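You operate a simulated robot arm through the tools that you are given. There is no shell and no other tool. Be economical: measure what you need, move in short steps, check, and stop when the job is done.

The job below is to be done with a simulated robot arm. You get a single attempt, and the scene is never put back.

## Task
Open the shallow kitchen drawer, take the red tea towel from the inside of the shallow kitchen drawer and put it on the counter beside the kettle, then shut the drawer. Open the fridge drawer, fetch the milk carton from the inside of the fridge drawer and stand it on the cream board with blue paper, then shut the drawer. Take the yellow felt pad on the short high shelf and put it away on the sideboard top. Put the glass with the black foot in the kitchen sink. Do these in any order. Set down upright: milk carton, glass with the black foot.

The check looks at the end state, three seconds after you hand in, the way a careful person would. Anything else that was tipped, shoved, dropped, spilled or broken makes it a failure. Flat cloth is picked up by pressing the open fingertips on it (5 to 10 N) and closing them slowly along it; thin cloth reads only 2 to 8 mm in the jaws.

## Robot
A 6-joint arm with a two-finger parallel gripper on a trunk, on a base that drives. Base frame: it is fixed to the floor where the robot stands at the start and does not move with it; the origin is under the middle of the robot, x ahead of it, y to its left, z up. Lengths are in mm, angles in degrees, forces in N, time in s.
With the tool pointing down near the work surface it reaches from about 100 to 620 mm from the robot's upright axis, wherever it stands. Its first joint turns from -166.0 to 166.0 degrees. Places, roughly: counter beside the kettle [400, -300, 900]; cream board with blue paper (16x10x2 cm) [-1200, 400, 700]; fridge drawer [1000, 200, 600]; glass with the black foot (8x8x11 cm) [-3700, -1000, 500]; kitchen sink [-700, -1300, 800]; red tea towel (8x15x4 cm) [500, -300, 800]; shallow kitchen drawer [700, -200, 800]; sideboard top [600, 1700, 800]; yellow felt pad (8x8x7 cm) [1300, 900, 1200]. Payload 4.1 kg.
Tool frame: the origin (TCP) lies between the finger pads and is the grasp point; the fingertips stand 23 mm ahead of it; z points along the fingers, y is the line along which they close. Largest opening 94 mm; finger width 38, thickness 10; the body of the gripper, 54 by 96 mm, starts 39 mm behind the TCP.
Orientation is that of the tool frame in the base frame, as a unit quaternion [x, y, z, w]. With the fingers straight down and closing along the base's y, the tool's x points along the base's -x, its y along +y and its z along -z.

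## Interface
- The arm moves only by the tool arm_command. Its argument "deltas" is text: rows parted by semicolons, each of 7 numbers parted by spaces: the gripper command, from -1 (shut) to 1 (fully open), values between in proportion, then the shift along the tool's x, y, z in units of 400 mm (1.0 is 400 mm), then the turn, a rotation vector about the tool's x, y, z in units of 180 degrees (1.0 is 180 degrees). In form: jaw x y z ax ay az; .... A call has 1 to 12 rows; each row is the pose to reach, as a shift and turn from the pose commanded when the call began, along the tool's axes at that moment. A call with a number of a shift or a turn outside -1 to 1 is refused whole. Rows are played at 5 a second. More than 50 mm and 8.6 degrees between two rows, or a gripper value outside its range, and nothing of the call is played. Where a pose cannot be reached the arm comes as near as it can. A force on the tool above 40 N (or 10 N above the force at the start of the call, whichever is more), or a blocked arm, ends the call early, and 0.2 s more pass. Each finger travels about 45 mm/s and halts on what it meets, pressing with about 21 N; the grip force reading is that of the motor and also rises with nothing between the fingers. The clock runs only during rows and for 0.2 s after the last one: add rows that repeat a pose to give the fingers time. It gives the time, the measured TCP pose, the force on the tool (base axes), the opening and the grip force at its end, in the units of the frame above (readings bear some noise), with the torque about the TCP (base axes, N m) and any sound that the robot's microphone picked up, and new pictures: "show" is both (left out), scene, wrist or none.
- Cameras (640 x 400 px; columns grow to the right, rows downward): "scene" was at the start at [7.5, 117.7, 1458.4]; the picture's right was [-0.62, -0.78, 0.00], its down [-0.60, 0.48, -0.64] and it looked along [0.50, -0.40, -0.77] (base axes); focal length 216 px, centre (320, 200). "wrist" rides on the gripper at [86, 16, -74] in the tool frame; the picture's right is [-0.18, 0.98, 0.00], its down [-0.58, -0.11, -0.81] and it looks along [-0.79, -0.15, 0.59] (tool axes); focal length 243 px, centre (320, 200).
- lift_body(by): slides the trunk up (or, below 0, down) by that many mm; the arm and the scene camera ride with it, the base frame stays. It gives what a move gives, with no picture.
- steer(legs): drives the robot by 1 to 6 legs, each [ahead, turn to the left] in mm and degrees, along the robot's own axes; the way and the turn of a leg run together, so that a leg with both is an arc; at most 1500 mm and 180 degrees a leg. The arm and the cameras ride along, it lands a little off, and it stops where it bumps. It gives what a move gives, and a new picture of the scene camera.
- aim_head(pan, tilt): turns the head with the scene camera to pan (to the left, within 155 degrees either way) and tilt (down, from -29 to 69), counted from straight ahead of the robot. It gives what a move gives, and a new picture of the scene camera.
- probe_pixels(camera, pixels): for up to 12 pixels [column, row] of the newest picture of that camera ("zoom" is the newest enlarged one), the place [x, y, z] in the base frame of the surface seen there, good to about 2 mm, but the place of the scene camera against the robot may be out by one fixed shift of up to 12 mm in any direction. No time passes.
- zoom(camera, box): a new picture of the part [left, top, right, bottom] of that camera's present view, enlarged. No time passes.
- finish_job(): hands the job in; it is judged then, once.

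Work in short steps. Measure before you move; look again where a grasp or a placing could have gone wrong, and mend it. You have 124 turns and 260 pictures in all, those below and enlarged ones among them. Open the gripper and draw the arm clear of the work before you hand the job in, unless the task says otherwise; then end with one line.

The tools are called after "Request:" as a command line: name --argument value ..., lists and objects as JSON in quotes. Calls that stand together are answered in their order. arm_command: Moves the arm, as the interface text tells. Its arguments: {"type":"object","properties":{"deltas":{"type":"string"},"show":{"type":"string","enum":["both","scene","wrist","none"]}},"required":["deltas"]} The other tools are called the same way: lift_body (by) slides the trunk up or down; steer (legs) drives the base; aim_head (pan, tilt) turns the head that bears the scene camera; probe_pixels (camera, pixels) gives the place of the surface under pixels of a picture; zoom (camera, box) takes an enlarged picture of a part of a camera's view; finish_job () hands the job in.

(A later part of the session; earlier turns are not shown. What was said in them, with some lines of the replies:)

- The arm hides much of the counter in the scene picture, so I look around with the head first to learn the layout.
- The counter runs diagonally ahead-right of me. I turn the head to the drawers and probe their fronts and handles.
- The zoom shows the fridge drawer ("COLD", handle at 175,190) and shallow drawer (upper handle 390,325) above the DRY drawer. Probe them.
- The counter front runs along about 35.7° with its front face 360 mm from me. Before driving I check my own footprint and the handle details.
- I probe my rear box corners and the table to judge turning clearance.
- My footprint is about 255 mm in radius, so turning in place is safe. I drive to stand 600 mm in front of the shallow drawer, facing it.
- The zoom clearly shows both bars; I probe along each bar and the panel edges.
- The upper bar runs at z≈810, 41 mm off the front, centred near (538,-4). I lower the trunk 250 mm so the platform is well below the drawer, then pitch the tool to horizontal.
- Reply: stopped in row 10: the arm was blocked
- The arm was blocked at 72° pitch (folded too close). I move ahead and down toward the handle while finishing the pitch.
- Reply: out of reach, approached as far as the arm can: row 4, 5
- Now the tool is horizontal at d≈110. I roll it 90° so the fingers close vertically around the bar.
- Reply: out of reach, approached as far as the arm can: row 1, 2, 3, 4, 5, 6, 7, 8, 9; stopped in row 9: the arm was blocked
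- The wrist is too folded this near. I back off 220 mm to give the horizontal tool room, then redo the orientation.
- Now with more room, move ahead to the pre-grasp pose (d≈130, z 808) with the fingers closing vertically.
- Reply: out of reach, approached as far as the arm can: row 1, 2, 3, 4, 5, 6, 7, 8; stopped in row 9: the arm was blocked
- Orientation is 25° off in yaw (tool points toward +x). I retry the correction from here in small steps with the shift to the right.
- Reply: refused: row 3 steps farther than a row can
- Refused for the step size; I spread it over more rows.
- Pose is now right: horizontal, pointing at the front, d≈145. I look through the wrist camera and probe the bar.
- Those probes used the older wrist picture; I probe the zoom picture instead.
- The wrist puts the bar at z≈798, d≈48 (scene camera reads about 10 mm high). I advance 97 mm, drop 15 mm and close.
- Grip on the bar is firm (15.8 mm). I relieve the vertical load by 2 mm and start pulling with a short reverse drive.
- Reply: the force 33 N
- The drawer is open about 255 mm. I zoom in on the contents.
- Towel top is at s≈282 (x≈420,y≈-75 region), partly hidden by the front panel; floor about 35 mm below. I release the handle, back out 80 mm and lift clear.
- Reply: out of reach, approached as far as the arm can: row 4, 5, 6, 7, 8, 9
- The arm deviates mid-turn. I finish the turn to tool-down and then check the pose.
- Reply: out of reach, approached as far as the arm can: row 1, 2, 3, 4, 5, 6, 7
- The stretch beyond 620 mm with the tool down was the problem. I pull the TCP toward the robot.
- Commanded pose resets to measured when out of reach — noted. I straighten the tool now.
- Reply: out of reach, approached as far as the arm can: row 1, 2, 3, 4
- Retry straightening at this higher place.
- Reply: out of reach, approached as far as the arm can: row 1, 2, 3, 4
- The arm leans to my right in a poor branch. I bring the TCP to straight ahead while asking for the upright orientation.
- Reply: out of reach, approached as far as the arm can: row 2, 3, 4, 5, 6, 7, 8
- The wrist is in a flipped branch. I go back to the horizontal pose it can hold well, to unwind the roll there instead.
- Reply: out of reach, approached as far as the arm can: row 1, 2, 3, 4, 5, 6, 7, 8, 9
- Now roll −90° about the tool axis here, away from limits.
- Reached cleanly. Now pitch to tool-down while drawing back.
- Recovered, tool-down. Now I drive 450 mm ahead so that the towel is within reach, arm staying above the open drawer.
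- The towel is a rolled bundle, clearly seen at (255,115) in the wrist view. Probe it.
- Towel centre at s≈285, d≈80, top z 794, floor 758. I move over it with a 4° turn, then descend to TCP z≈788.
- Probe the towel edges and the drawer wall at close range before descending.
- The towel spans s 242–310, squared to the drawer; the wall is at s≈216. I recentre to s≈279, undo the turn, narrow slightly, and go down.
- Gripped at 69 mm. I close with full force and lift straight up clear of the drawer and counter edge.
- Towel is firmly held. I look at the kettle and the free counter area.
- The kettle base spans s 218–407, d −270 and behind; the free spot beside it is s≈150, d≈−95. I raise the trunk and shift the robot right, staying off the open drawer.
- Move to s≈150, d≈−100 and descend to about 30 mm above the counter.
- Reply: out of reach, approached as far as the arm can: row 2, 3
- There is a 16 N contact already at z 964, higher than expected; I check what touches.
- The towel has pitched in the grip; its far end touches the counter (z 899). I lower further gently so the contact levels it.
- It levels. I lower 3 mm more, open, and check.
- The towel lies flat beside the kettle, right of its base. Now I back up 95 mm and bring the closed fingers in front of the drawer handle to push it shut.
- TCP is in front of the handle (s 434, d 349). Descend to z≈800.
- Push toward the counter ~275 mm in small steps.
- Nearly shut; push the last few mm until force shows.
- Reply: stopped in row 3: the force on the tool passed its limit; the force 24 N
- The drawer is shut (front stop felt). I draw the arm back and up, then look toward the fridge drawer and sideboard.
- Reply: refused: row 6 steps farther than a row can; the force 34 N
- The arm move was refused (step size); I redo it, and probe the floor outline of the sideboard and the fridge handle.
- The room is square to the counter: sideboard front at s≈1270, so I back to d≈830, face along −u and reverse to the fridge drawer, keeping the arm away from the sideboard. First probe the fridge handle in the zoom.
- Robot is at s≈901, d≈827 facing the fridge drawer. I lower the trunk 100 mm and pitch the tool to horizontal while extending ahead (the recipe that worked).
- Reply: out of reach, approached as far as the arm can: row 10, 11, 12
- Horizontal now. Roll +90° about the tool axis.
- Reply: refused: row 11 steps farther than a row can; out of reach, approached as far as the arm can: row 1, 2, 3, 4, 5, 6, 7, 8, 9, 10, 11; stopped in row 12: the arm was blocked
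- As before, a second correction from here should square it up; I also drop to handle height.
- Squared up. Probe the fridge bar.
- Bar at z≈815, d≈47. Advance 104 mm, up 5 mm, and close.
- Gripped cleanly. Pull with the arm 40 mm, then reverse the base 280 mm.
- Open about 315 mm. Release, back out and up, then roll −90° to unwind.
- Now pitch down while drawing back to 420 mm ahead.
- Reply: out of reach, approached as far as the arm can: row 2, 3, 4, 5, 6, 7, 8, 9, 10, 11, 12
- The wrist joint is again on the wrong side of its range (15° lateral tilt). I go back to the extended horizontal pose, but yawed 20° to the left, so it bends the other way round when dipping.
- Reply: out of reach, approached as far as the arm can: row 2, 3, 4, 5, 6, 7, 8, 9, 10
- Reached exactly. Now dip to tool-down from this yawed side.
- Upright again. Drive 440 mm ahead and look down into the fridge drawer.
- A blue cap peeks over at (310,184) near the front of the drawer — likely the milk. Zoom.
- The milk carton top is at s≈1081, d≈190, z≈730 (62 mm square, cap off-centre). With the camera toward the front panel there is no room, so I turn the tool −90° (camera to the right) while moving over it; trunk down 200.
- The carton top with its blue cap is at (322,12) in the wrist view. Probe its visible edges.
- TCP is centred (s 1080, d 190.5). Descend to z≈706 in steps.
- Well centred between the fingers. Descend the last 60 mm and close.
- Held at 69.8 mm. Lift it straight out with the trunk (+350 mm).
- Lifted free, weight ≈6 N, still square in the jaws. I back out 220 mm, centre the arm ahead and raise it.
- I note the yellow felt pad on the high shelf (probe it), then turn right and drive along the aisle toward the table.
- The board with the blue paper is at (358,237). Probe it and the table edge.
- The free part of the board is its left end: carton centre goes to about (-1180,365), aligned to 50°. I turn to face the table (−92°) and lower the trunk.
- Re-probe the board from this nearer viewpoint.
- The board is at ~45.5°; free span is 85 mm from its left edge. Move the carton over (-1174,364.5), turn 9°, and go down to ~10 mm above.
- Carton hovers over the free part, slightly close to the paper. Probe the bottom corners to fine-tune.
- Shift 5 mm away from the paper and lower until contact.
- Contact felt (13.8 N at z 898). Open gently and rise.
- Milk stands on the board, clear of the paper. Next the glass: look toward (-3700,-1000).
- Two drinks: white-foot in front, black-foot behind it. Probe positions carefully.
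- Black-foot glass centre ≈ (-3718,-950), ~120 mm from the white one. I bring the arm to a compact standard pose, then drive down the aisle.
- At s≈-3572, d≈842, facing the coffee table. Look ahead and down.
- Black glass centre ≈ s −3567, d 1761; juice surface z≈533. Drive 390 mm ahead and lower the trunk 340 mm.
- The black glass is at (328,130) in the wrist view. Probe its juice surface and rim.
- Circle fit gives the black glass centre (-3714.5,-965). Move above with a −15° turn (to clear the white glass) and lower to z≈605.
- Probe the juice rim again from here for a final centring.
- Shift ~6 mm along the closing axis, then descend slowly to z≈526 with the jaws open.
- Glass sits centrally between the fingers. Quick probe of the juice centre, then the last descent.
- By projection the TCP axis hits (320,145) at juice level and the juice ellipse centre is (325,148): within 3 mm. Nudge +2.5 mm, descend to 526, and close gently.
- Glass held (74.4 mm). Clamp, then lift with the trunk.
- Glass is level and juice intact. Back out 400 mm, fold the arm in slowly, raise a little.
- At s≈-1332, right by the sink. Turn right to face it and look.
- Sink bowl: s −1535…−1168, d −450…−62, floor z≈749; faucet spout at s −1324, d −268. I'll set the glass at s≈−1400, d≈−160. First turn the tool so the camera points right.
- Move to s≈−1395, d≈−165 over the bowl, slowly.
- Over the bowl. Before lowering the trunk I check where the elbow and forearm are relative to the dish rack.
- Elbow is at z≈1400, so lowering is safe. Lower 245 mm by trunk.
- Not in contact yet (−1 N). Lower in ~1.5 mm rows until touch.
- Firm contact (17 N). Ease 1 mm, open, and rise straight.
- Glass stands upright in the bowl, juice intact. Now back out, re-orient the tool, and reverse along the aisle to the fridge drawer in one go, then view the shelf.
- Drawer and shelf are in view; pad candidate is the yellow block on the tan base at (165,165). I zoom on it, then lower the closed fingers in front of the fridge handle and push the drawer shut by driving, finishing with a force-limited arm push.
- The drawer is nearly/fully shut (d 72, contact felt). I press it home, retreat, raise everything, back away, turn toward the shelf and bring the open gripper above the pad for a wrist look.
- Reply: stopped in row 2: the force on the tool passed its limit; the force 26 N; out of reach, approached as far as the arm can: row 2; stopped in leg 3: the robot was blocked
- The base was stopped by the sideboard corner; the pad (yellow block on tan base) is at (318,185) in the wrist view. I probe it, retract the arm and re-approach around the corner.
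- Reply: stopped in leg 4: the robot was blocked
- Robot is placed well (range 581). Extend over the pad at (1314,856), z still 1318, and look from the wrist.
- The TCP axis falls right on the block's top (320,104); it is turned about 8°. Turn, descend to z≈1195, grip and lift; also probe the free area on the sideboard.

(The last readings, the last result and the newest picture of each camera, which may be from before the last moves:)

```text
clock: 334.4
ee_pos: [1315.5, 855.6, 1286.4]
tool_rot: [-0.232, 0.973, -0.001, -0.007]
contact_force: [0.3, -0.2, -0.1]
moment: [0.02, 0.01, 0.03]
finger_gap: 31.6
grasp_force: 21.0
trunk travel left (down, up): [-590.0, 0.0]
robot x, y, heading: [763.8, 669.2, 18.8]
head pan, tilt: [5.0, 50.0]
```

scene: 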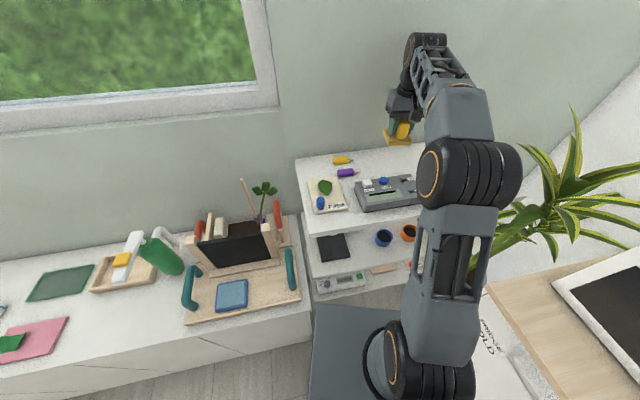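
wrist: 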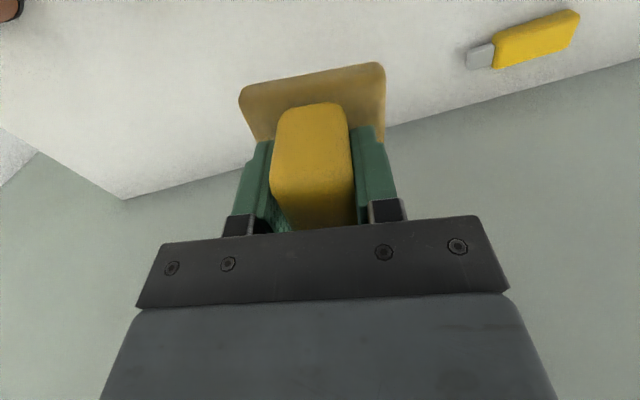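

The pad (block with its base) is held at 31.6 mm. Now back off the shelf, fold in, and drive round to face the free front area of the sideboard near (612,1455).

Request:
steer --legs '[[-350, 0]]'

Request:
arm_command --deltas "-1 0.09 0.0125 0 0 0 0; -1 0.18 0.025 0 0 0 0; -1 0.27 0.0375 0 0 0 0; -1 0.36 0.05 0 0 0 0; -1 0.445 0.0625 0 0 0 0" --show "none"

Request:
steer --legs '[[0, 97], [630, 0], [0, -79.7]]'

Request:
lift_body --by -200

Request:
aim_head --pan 10 --tilt 50

```text
clock: 336.7
ee_pos: [978.0, 738.0, 1287.0]
tool_rot: [-0.231, 0.973, -0.001, -0.004]
contact_force: [-0.1, 0.8, -0.5]
moment: [0.02, 0.02, 0.01]
finger_gap: 31.6
grasp_force: 20.9
trunk travel left (down, up): [-590.0, 0.0]
robot x, y, heading: [427.9, 549.9, 19.3]
head pan, tilt: [5.0, 50.0]
```

scene: 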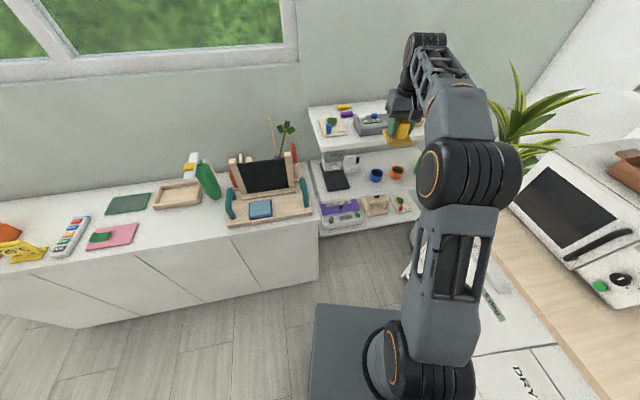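

```text
clock: 337.9
ee_pos: [808.5, 679.8, 1288.8]
tool_rot: [-0.231, 0.973, 0.0, -0.005]
contact_force: [-0.1, 0.1, -0.3]
moment: [-0.01, 0.03, 0.0]
finger_gap: 31.4
grasp_force: 20.7
trunk travel left (down, up): [-590.0, 0.0]
robot x, y, heading: [429.7, 552.0, 18.9]
head pan, tilt: [5.0, 50.0]
```

```text
clock: 348.9
ee_pos: [473.5, 1350.7, 1289.5]
tool_rot: [-0.385, 0.923, -0.002, -0.006]
contact_force: [-0.3, -0.3, 0.4]
moment: [0.0, -0.01, 0.01]
finger_gap: 31.5
grasp_force: 21.0
trunk travel left (down, up): [-590.0, 0.0]
robot x, y, heading: [156.6, 1107.5, 37.6]
head pan, tilt: [5.0, 50.0]
```

scene: 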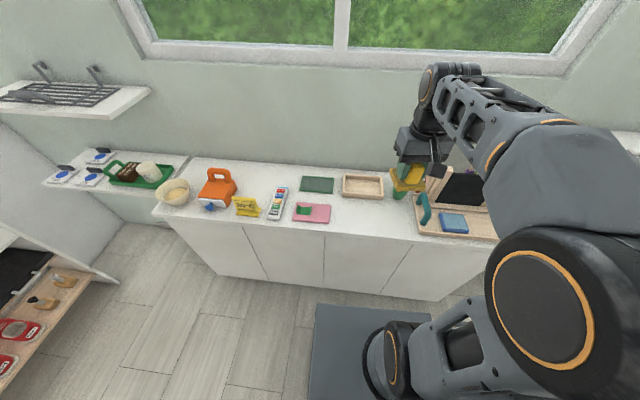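

```text
clock: 351.0
ee_pos: [472.1, 1351.0, 1090.2]
tool_rot: [-0.384, 0.923, -0.002, -0.005]
contact_force: [0.1, -1.0, -0.9]
moment: [-0.01, -0.01, 0.02]
finger_gap: 31.6
grasp_force: 20.7
trunk travel left (down, up): [-390.0, 200.0]
robot x, y, heading: [152.1, 1112.4, 37.6]
head pan, tilt: [5.0, 50.0]
```

```text
clock: 351.7
ee_pos: [472.0, 1350.8, 1089.7]
tool_rot: [-0.385, 0.923, -0.002, -0.005]
contact_force: [-0.3, -0.3, -1.0]
moment: [0.02, -0.02, 0.02]
finger_gap: 31.8
grasp_force: 20.6
trunk travel left (down, up): [-390.0, 200.0]
robot x, y, heading: [151.9, 1107.9, 37.6]
head pan, tilt: [10.0, 50.0]
```

scene: 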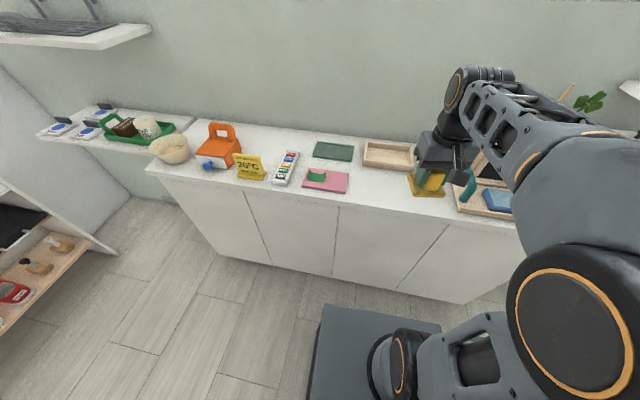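

Now extend over the planned free spot (612,1455), lower to z≈960, and check the surroundings.

Request:
arm_command --deltas "-1 -0.086 -0.013 0 0 0 0; -1 -0.172 -0.026 0 0 0 0; -1 -0.259 -0.04 0 0 0 0; -1 -0.345 -0.053 0 0 0 0; -1 -0.431 -0.066 0 0 0 0; -1 -0.431 -0.066 0.1 0 0 0; -1 -0.431 -0.066 0.2 0 0 0; -1 -0.431 -0.066 0.325 0 0 0; -1 -0.431 -0.066 0.325 0 0 0" --show "both"

Request:
zoom --camera "scene" --box '[320, 120, 512, 240]'

Request:
probe_pixels --camera "zoom" --pixels '[[100, 210], [200, 230], [300, 240], [300, 160], [440, 290], [250, 260], [150, 250], [400, 270]]'

```text
clock: 353.7
ee_pos: [610.1, 1455.4, 955.0]
tool_rot: [-0.385, 0.923, -0.001, -0.006]
contact_force: [0.1, 0.6, -1.0]
moment: [0.02, -0.01, -0.01]
finger_gap: 31.6
grasp_force: 21.0
trunk travel left (down, up): [-390.0, 200.0]
robot x, y, heading: [156.3, 1105.9, 37.8]
head pan, tilt: [10.0, 50.0]
```

scene: 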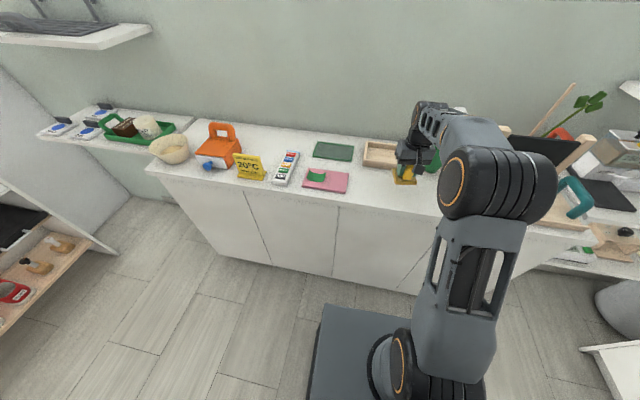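
wrist: 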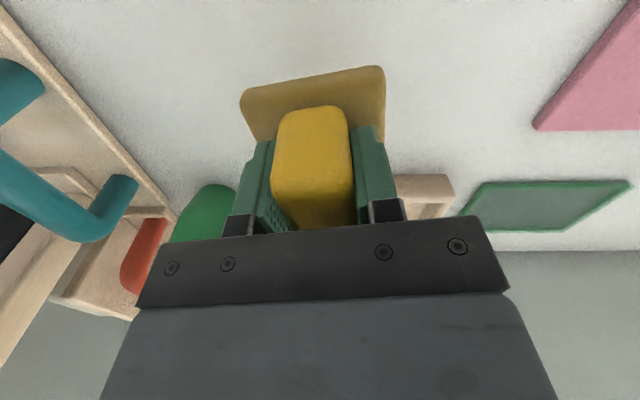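

```text
3.33 times, centred on (416, 180) of scene
```

zoom: 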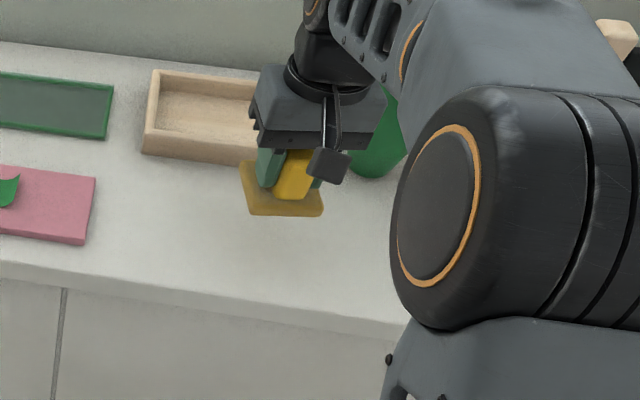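

```text
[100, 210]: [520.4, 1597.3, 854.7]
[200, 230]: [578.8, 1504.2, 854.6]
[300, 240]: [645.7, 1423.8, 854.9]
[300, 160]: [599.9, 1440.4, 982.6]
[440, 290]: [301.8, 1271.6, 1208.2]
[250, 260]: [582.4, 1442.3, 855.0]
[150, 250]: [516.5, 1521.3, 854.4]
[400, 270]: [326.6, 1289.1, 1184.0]
```

The spot under the pad is clear (tray and bottle well behind). Lower to contact, release, rise, and inspect.

Request:
arm_command --deltas "-1 0 0 0.05 0 0 0; -1 0 0 0.1 0 0 0; -1 0 0 0.13 0 0 0; -1 0 0 0.14 0 0 0; -1 0 0 0.145 0 0 0; -1 0 0 0.15 0 0 0; -1 0 0 0.154 0 0 0" --show "wrist"

```text
clock: 355.3
ee_pos: [610.8, 1453.3, 896.9]
tool_rot: [-0.385, 0.923, -0.002, -0.006]
contact_force: [-0.4, -1.4, -0.4]
moment: [0.0, 0.0, -0.01]
finger_gap: 31.6
grasp_force: 20.8
trunk travel left (down, up): [-390.0, 200.0]
robot x, y, heading: [154.1, 1107.4, 37.4]
head pan, tilt: [10.0, 50.0]
```

wrist: 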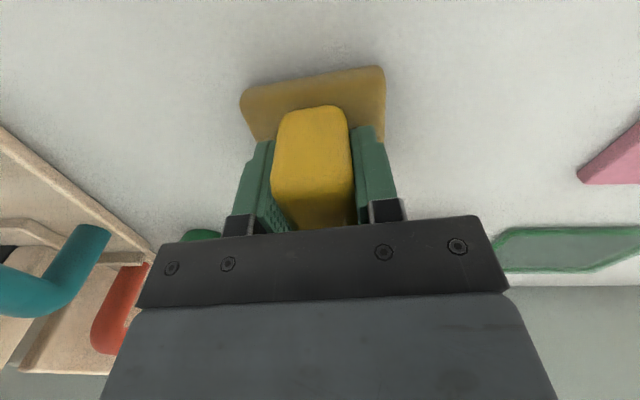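

Almost touching. Lower a few more mm until contact, then open, rise, and view.

Request:
arm_command --deltas "-1 0 0 0.005 0 0 0; -1 0 0 0.01 0 0 0; -1 0 0 0.014 0 0 0" --show "none"

Request:
arm_command --deltas "-0.2 0 0 0 0 0 0; 0.2 0 0 0 0 0 0; 0.5 0 0 0 0 0 0; 0.5 0 0 0 0 0 0; 0.5 0 0 -0.05 0 0 0; 0.5 0 0 -0.15 0 0 0; 0.5 0 0 -0.25 0 0 0; 0.5 0 0 -0.35 0 0 0; 0.5 0.1 0 -0.4 0 0 0; 0.5 0.2 0 -0.4 0 0 0; 0.5 0.3 0 -0.4 0 0 0; 0.5 0.4 0 -0.4 0 0 0" --show "scene"

Request:
zoom --camera "scene" --box '[320, 120, 512, 240]'

Request:
aim_head --pan -75 --tilt 35

```text
clock: 356.1
ee_pos: [611.6, 1453.0, 893.1]
tool_rot: [-0.385, 0.923, -0.001, -0.002]
contact_force: [0.2, -1.1, 17.9]
moment: [-0.38, 0.35, -0.02]
finger_gap: 31.7
grasp_force: 21.1
trunk travel left (down, up): [-390.0, 200.0]
robot x, y, heading: [154.9, 1106.1, 37.6]
head pan, tilt: [10.0, 50.0]
```

```text
clock: 358.7
ee_pos: [499.4, 1339.8, 1051.7]
tool_rot: [-0.386, 0.923, -0.002, -0.005]
contact_force: [0.3, 0.6, 0.5]
moment: [0.03, -0.01, -0.01]
finger_gap: 70.1
grasp_force: 0.1
trunk travel left (down, up): [-390.0, 200.0]
robot x, y, heading: [152.5, 1108.8, 37.6]
head pan, tilt: [10.0, 50.0]
```

scene: 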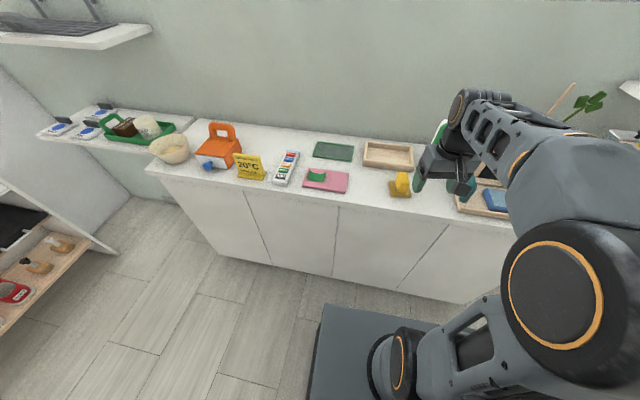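

```text
3.33 times, centred on (416, 180) of scene
```

zoom: 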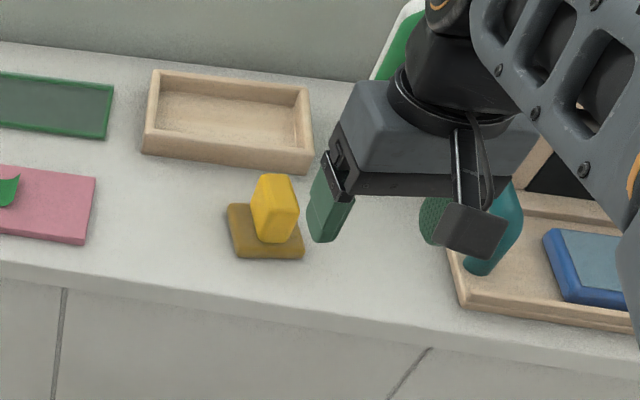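

```text
clock: 360.3
ee_pos: [498.6, 1340.3, 1052.9]
tool_rot: [-0.385, 0.923, -0.001, -0.005]
contact_force: [0.3, 0.0, -0.1]
moment: [0.02, 0.02, 0.01]
finger_gap: 70.6
grasp_force: 0.1
trunk travel left (down, up): [-390.0, 200.0]
robot x, y, heading: [150.5, 1109.4, 37.3]
head pan, tilt: [-75.0, 35.0]
```

scene: 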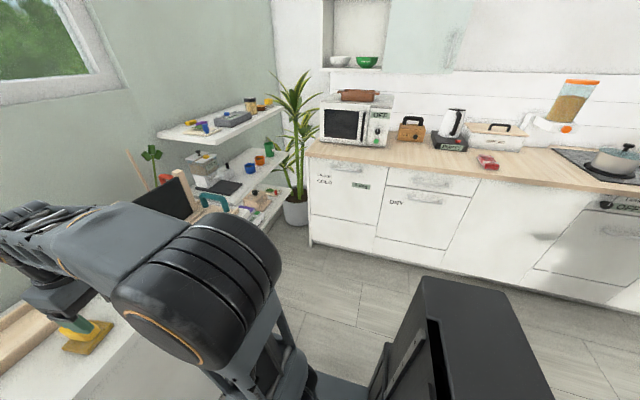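

The pad stands on the sideboard top, both drawers look flush shut, towel, milk and glass are in place, and the open gripper is clear. Handing in.

Request:
finish_job

```text
The job is handed in.
```

All four jobs are done and handed in. The towel is beside the kettle, the milk stands on the cream board, the glass with the black foot is upright in the sink, the yellow felt pad is on the sideboard, and both drawers are shut.
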